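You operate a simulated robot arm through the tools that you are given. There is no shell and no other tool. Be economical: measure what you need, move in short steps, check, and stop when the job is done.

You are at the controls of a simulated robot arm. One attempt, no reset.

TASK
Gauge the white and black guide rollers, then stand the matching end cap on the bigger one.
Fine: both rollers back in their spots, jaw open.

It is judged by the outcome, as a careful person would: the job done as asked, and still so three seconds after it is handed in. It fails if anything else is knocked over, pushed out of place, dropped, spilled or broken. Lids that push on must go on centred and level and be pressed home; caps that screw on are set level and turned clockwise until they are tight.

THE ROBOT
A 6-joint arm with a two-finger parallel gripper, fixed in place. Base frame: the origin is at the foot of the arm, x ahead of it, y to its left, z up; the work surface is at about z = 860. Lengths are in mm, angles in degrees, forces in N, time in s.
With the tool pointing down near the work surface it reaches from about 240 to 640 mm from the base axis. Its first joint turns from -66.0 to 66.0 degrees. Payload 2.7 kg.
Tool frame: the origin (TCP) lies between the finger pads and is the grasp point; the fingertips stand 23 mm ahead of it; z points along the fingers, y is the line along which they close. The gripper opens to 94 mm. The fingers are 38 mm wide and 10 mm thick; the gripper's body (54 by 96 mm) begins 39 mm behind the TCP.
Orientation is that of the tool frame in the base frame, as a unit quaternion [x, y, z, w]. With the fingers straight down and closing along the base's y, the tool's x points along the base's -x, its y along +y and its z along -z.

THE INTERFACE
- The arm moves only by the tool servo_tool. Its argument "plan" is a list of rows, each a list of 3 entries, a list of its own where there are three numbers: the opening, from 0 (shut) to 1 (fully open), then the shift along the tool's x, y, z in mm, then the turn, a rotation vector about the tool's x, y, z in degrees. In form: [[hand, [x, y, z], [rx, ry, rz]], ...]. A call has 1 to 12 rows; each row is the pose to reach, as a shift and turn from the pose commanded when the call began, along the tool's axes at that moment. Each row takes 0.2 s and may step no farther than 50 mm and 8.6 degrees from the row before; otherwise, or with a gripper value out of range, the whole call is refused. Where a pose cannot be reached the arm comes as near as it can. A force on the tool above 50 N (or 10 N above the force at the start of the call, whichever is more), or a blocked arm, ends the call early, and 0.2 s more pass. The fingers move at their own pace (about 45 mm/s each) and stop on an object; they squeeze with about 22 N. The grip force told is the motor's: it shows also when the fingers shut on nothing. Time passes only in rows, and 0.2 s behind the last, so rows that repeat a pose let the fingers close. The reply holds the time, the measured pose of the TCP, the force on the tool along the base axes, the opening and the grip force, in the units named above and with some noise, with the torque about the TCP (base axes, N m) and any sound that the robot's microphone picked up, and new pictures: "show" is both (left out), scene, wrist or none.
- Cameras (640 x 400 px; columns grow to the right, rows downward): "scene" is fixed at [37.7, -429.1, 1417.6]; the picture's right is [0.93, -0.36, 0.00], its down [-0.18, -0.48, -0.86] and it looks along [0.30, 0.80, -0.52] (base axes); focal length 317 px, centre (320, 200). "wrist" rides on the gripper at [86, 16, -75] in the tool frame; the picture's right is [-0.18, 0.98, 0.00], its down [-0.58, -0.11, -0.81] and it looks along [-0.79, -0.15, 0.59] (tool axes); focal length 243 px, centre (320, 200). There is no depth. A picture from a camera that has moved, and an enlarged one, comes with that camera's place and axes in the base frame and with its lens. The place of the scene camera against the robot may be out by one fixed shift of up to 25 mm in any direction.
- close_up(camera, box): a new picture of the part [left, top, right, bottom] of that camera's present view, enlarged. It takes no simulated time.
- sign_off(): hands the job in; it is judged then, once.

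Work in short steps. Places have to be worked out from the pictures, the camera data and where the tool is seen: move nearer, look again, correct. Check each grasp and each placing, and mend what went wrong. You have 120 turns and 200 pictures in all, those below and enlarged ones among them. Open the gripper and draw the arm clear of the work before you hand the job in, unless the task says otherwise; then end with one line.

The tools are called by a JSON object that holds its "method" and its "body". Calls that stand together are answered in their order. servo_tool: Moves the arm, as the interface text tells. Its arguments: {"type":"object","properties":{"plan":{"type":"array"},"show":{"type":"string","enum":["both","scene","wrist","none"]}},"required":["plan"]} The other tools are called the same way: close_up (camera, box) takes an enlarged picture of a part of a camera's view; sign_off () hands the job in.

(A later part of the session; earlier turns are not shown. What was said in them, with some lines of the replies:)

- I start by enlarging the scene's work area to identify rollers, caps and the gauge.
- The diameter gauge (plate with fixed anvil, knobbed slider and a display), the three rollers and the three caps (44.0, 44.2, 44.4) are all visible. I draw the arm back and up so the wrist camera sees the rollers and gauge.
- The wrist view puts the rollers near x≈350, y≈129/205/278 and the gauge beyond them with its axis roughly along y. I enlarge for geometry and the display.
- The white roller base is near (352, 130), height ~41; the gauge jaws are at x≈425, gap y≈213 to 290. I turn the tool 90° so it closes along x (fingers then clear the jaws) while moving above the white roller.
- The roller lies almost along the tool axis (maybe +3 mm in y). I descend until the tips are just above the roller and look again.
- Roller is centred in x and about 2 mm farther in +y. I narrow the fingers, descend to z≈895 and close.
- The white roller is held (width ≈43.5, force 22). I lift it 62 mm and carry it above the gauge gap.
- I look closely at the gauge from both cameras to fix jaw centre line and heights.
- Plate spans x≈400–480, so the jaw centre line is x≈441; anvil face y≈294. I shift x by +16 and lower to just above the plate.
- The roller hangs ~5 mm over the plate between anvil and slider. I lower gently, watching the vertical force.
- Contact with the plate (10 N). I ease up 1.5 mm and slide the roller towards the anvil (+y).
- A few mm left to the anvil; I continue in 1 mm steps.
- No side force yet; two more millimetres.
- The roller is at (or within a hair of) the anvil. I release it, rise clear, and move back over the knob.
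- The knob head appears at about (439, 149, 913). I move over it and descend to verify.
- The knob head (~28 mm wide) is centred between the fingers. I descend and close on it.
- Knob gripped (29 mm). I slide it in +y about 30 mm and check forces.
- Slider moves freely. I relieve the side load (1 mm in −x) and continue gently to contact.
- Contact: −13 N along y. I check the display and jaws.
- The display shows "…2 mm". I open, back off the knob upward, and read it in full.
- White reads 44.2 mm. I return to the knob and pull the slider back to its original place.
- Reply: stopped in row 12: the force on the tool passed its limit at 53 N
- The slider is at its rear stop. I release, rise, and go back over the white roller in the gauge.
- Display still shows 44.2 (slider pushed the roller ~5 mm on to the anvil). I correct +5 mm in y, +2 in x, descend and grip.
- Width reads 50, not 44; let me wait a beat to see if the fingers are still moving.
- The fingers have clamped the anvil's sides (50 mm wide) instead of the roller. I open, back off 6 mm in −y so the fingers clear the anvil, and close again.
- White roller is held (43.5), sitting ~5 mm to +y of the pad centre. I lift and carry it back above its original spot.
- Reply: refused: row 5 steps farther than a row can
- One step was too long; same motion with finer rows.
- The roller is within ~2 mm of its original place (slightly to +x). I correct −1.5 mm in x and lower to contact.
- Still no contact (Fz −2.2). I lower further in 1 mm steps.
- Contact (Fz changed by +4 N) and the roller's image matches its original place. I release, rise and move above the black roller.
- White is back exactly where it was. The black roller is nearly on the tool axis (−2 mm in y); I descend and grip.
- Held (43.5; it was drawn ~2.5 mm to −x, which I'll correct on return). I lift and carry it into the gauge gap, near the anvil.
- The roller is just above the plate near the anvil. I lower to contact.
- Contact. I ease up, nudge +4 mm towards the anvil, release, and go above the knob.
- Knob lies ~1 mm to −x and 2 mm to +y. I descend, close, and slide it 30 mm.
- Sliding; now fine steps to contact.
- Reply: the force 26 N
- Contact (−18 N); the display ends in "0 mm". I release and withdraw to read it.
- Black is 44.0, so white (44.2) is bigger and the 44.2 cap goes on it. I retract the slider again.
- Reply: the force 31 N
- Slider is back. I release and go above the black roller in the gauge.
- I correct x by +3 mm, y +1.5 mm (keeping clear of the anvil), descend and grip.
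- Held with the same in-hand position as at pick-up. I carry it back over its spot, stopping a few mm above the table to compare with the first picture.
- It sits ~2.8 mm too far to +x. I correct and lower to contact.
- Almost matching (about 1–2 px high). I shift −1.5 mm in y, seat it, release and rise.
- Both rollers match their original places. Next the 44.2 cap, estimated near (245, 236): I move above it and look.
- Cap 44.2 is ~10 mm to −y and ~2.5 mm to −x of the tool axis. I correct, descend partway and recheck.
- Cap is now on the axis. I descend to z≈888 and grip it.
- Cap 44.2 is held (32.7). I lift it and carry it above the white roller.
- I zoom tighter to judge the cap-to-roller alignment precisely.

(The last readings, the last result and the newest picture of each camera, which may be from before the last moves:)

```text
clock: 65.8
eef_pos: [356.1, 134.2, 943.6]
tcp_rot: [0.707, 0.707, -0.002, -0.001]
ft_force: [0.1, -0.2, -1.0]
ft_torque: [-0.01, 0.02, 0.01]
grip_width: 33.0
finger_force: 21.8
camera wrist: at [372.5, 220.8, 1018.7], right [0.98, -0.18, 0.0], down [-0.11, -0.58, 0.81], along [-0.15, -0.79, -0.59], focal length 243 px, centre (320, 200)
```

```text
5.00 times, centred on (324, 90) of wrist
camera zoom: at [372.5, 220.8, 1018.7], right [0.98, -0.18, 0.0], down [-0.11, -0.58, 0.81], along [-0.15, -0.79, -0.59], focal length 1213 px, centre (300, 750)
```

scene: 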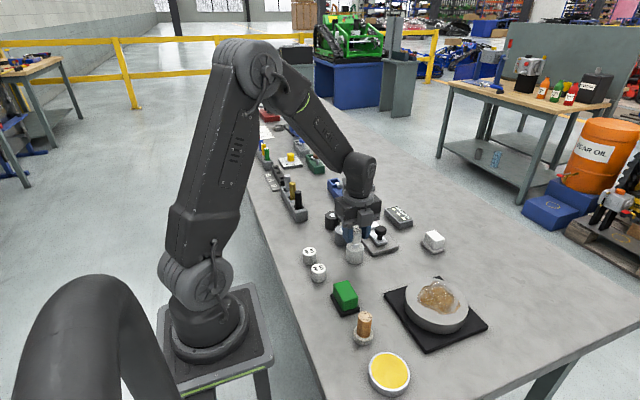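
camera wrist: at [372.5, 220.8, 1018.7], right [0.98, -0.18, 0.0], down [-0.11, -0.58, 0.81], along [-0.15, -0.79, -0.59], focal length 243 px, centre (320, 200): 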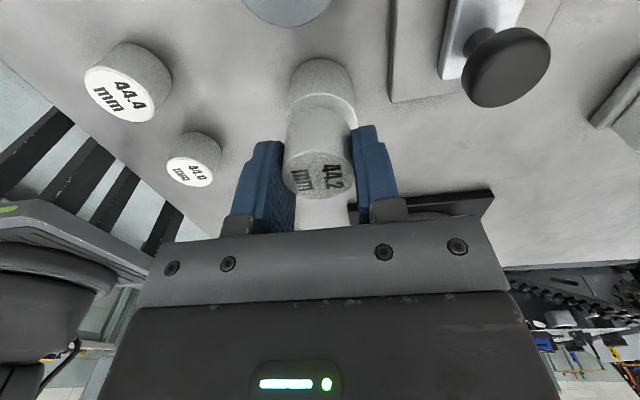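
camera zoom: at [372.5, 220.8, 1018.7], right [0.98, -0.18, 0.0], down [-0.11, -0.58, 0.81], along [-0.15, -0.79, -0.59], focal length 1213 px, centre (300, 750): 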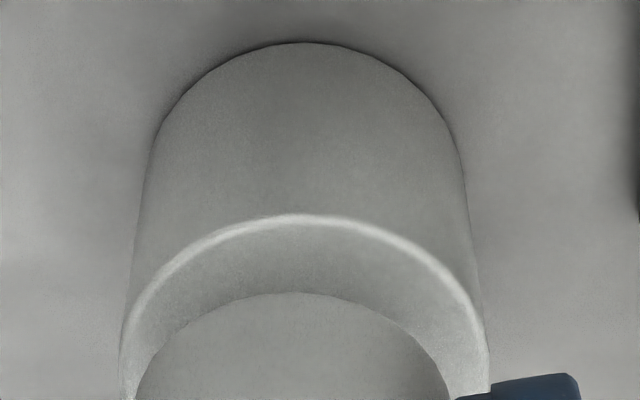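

Cap appears ~6–7 mm too far in +y; x about right. I shift −6.5 mm in y, lower slightly (gap ~6 mm), and re-measure.

{"method": "servo_tool", "body": {"plan": [[0.2, [-3, 0, 0], [0, 0, 0]], [0.2, [-6.5, 0, 0], [0, 0, 0]], [0.2, [-6.5, 0, 6], [0, 0, 0]], [0.2, [-6.5, 0, 6], [0, 0, 0]], [0.2, [-6.5, 0, 6], [0, 0, 0]]], "show": "none"}}

{"method": "close_up", "body": {"camera": "scene", "box": [331, 222, 387, 257]}}

{"method": "close_up", "body": {"camera": "wrist", "box": [240, 70, 400, 210]}}

```text
clock: 67.0
eef_pos: [356.0, 126.6, 938.7]
tcp_rot: [0.707, 0.707, -0.002, -0.001]
ft_force: [-0.4, -0.4, -0.3]
ft_torque: [0.0, -0.01, -0.01]
grip_width: 32.8
finger_force: 22.5
```

```text
11.43 times, centred on (359, 240) of scene
camera zoom: at [37.7, -429.1, 1417.6], right [0.93, -0.36, 0.0], down [-0.18, -0.48, -0.86], along [0.3, 0.8, -0.52], focal length 3619 px, centre (-126, -251)
```

zoom: 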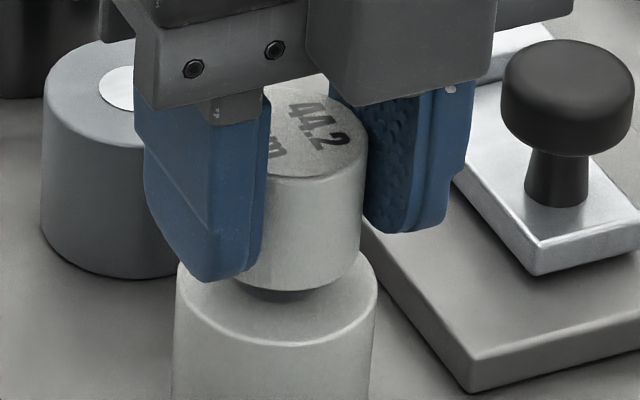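

```text
2.86 times, centred on (320, 140) of wrist
camera zoom: at [372.7, 214.1, 1013.0], right [0.98, -0.18, 0.0], down [-0.11, -0.58, 0.81], along [-0.15, -0.79, -0.59], focal length 693 px, centre (320, 371)
```

zoom: 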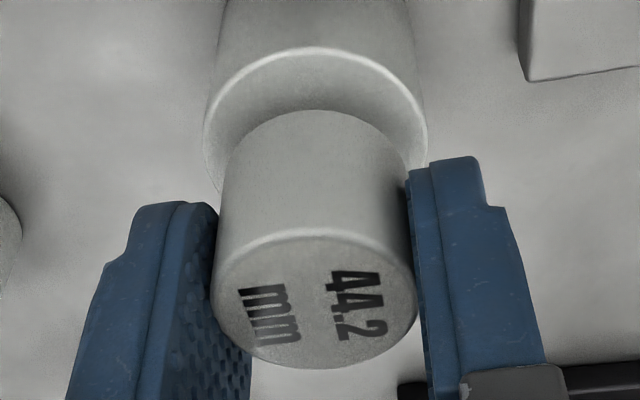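

Now nearly centred (scene suggests ~1–2 mm remaining towards −x/−y). I correct by −0.7/−1 mm and lower to ~2–3 mm gap for a last check.

{"method": "servo_tool", "body": {"plan": [[0.2, [-1, -0.7, 2], [0, 0, 0]], [0.2, [-1, -0.7, 5], [0, 0, 0]], [0.2, [-1, -0.7, 7], [0, 0, 0]], [0.2, [-1, -0.7, 7], [0, 0, 0]]], "show": "none"}}

{"method": "close_up", "body": {"camera": "scene", "box": [331, 222, 387, 257]}}

{"method": "close_up", "body": {"camera": "wrist", "box": [240, 70, 400, 210]}}

```text
clock: 68.0
eef_pos: [354.5, 128.0, 930.9]
tcp_rot: [0.707, 0.707, -0.002, -0.001]
ft_force: [0.5, 0.7, 0.1]
ft_torque: [0.0, -0.01, 0.01]
grip_width: 32.8
finger_force: 21.9
```

```text
11.43 times, centred on (359, 240) of scene
camera zoom: at [37.7, -429.1, 1417.6], right [0.93, -0.36, 0.0], down [-0.18, -0.48, -0.86], along [0.3, 0.8, -0.52], focal length 3619 px, centre (-126, -251)
```

zoom: 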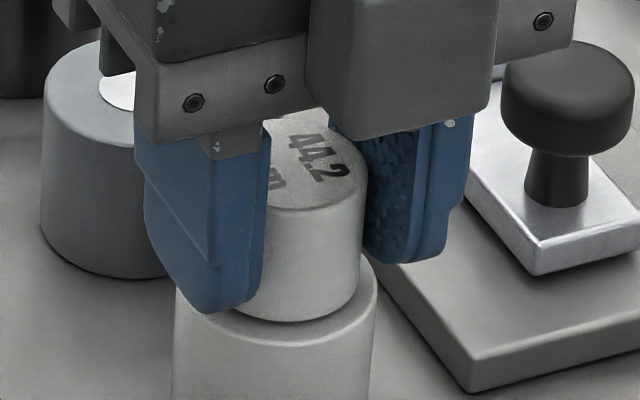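

```text
2.86 times, centred on (320, 140) of wrist
camera zoom: at [372.5, 212.8, 1005.6], right [0.98, -0.18, 0.0], down [-0.11, -0.58, 0.81], along [-0.15, -0.79, -0.59], focal length 693 px, centre (320, 371)
```

zoom: 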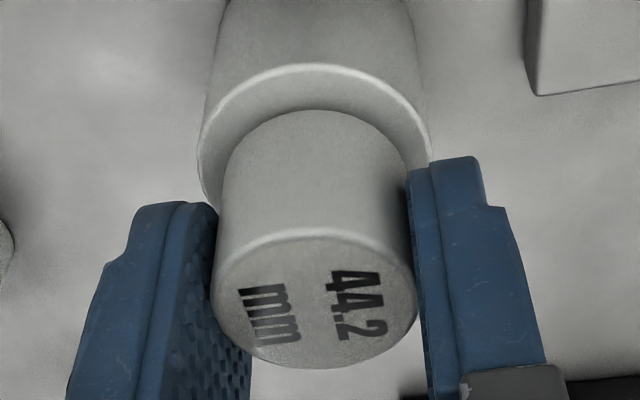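

Alignment is within ~1 mm. I apply a −0.4/+0.5 mm tweak and lower to contact, watching force.

{"method": "servo_tool", "body": {"plan": [[0.2, [0.5, -0.4, 1], [0, 0, 0]], [0.2, [0.5, -0.4, 2], [0, 0, 0]], [0.2, [0.5, -0.4, 3], [0, 0, 0]], [0.2, [0.5, -0.4, 3], [0, 0, 0]]], "show": "none"}}

{"method": "close_up", "body": {"camera": "scene", "box": [331, 222, 387, 257]}}

```text
clock: 69.0
eef_pos: [354.6, 125.3, 928.5]
tcp_rot: [0.707, 0.707, -0.001, 0.0]
ft_force: [-0.7, -2.7, 9.2]
ft_torque: [-0.05, 0.0, 0.02]
grip_width: 32.9
finger_force: 22.1
```

```text
11.43 times, centred on (359, 240) of scene
camera zoom: at [37.5, -429.2, 1417.6], right [0.93, -0.36, 0.0], down [-0.18, -0.48, -0.86], along [0.3, 0.8, -0.52], focal length 3619 px, centre (-126, -251)
```

zoom: 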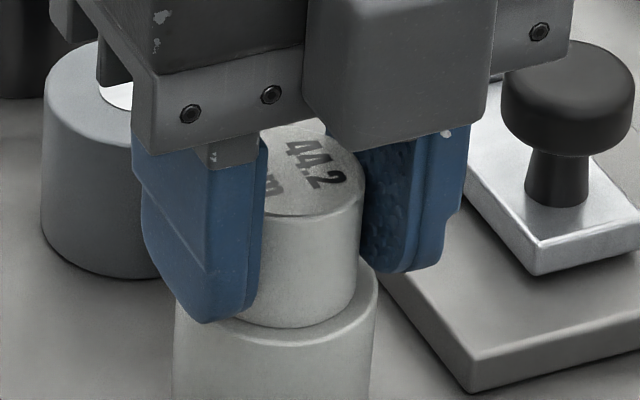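

Seated on the roller (9 N). I release slowly and rise straight up.

{"method": "servo_tool", "body": {"plan": [[0.2, [0, 0, -0.7], [0, 0, 0]], [0.45, [0, 0, -0.7], [0, 0, 0]], [0.6, [0, 0, -0.7], [0, 0, 0]], [0.65, [0, 0, -0.7], [0, 0, 0]], [0.65, [0, 0, -20], [0, 0, 0]], [0.65, [0, 0, -60], [0, 0, 0]], [0.65, [0, 0, -60], [0, 0, 0]]]}}

{"method": "close_up", "body": {"camera": "scene", "box": [331, 222, 387, 267]}}

{"method": "close_up", "body": {"camera": "wrist", "box": [240, 30, 400, 170]}}

```text
clock: 70.6
eef_pos: [352.3, 124.4, 989.3]
tcp_rot: [0.707, 0.707, -0.002, -0.001]
ft_force: [0.3, 0.5, 0.2]
ft_torque: [0.02, 0.01, 0.06]
grip_width: 61.2
finger_force: 0.0
camera wrist: at [369.9, 211.1, 1063.5], right [0.98, -0.18, 0.0], down [-0.11, -0.58, 0.81], along [-0.15, -0.79, -0.59], focal length 243 px, centre (320, 200)
```

scene: 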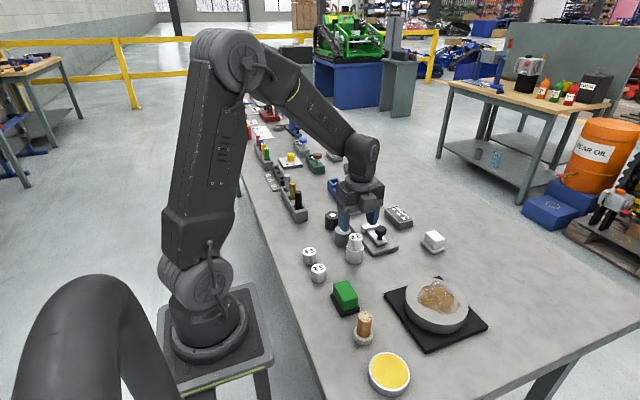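
wrist: 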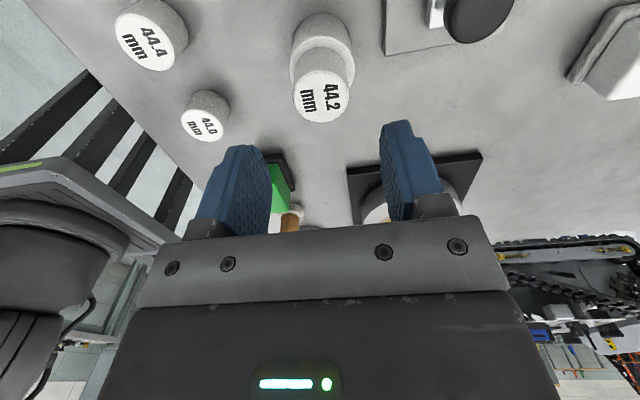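

```text
8.89 times, centred on (359, 244) of scene
camera zoom: at [37.6, -429.1, 1417.6], right [0.93, -0.36, 0.0], down [-0.18, -0.48, -0.86], along [0.3, 0.8, -0.52], focal length 2815 px, centre (-27, -196)
```

zoom: 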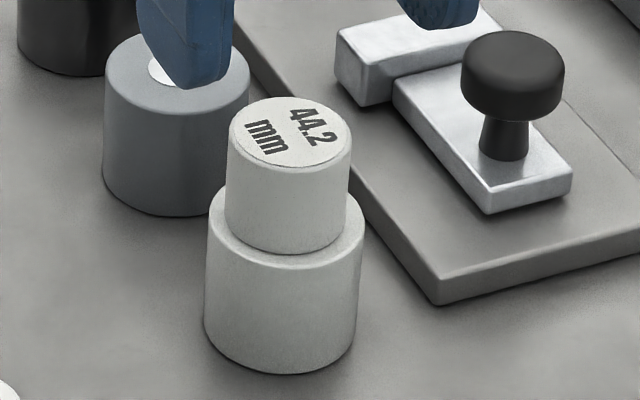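

```text
2.86 times, centred on (320, 100) of wrist
camera zoom: at [369.9, 211.1, 1063.5], right [0.98, -0.18, 0.0], down [-0.11, -0.58, 0.81], along [-0.15, -0.79, -0.59], focal length 693 px, centre (320, 486)
```

zoom: 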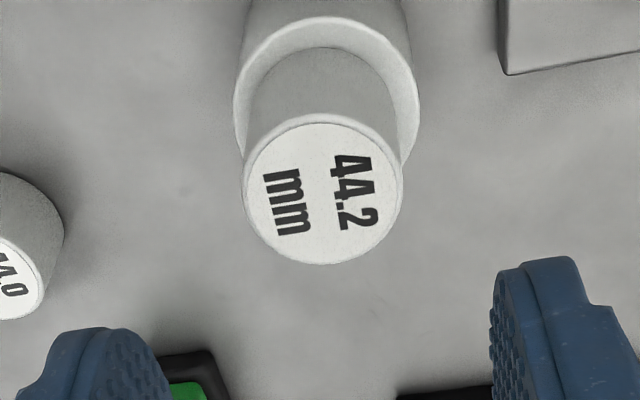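

The cap stands level and centred to within a couple of mm on the white roller, both rollers are in their spots, and the gauge jaw is open. I draw the arm up and clear, then check once more.

{"method": "servo_tool", "body": {"plan": [[0.8, [0, 0, -40], [0, 0, 0]], [1, [0, 0, -85], [0, 0, 0]], [1, [0, -40, -110], [0, 0, 0]], [1, [0, -80, -130], [0, 0, 0]], [1, [0, -80, -130], [0, 0, 0]]]}}

{"method": "close_up", "body": {"camera": "scene", "box": [280, 180, 420, 290]}}

```text
clock: 71.8
eef_pos: [274.5, 126.7, 1115.4]
tcp_rot: [0.707, 0.707, -0.002, -0.001]
ft_force: [0.4, 0.0, 0.3]
ft_torque: [0.0, 0.03, 0.04]
grip_width: 94.0
finger_force: 0.0
camera wrist: at [291.3, 213.9, 1189.5], right [0.98, -0.18, 0.0], down [-0.11, -0.58, 0.81], along [-0.15, -0.79, -0.59], focal length 243 px, centre (320, 200)
```

scene: 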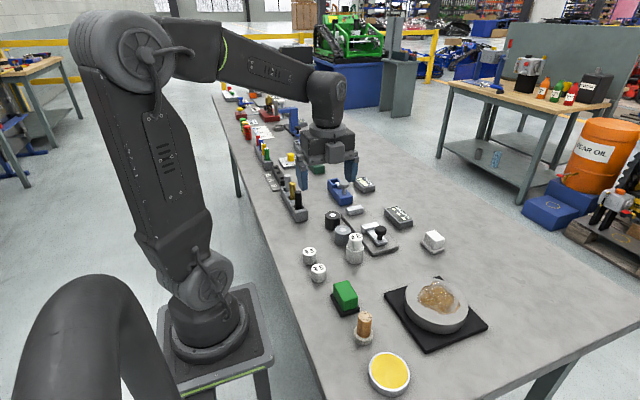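
wrist: 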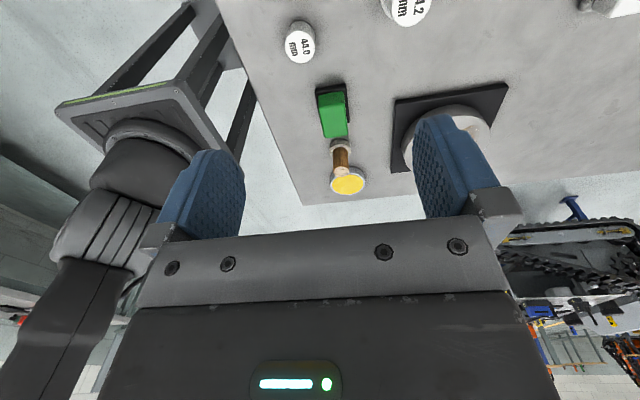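

```text
3.64 times, centred on (350, 235) of scene
camera zoom: at [37.6, -429.1, 1417.6], right [0.93, -0.36, 0.0], down [-0.18, -0.48, -0.86], along [0.3, 0.8, -0.52], focal length 1152 px, centre (211, 73)
```

zoom: 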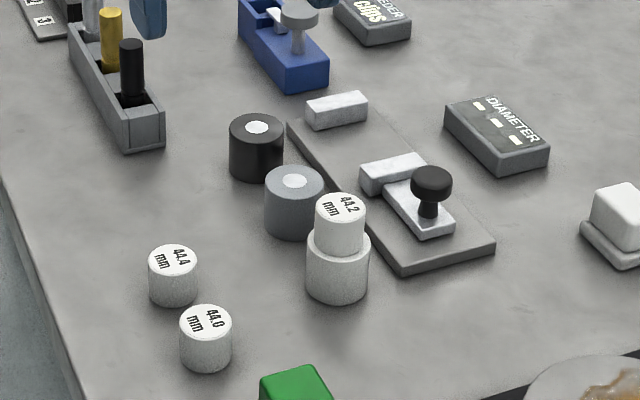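

The last view shows everything in place and the arm clear, so I'm handing in.

{"method": "sign_off", "body": {}}

```text
The job is handed in.
```

The white roller gauged 44.2 mm and the black 44.0 mm, so the 44.2 cap stands on the white one, level and within about 2 mm of centre; both rollers are back in their spots and the jaw is open.
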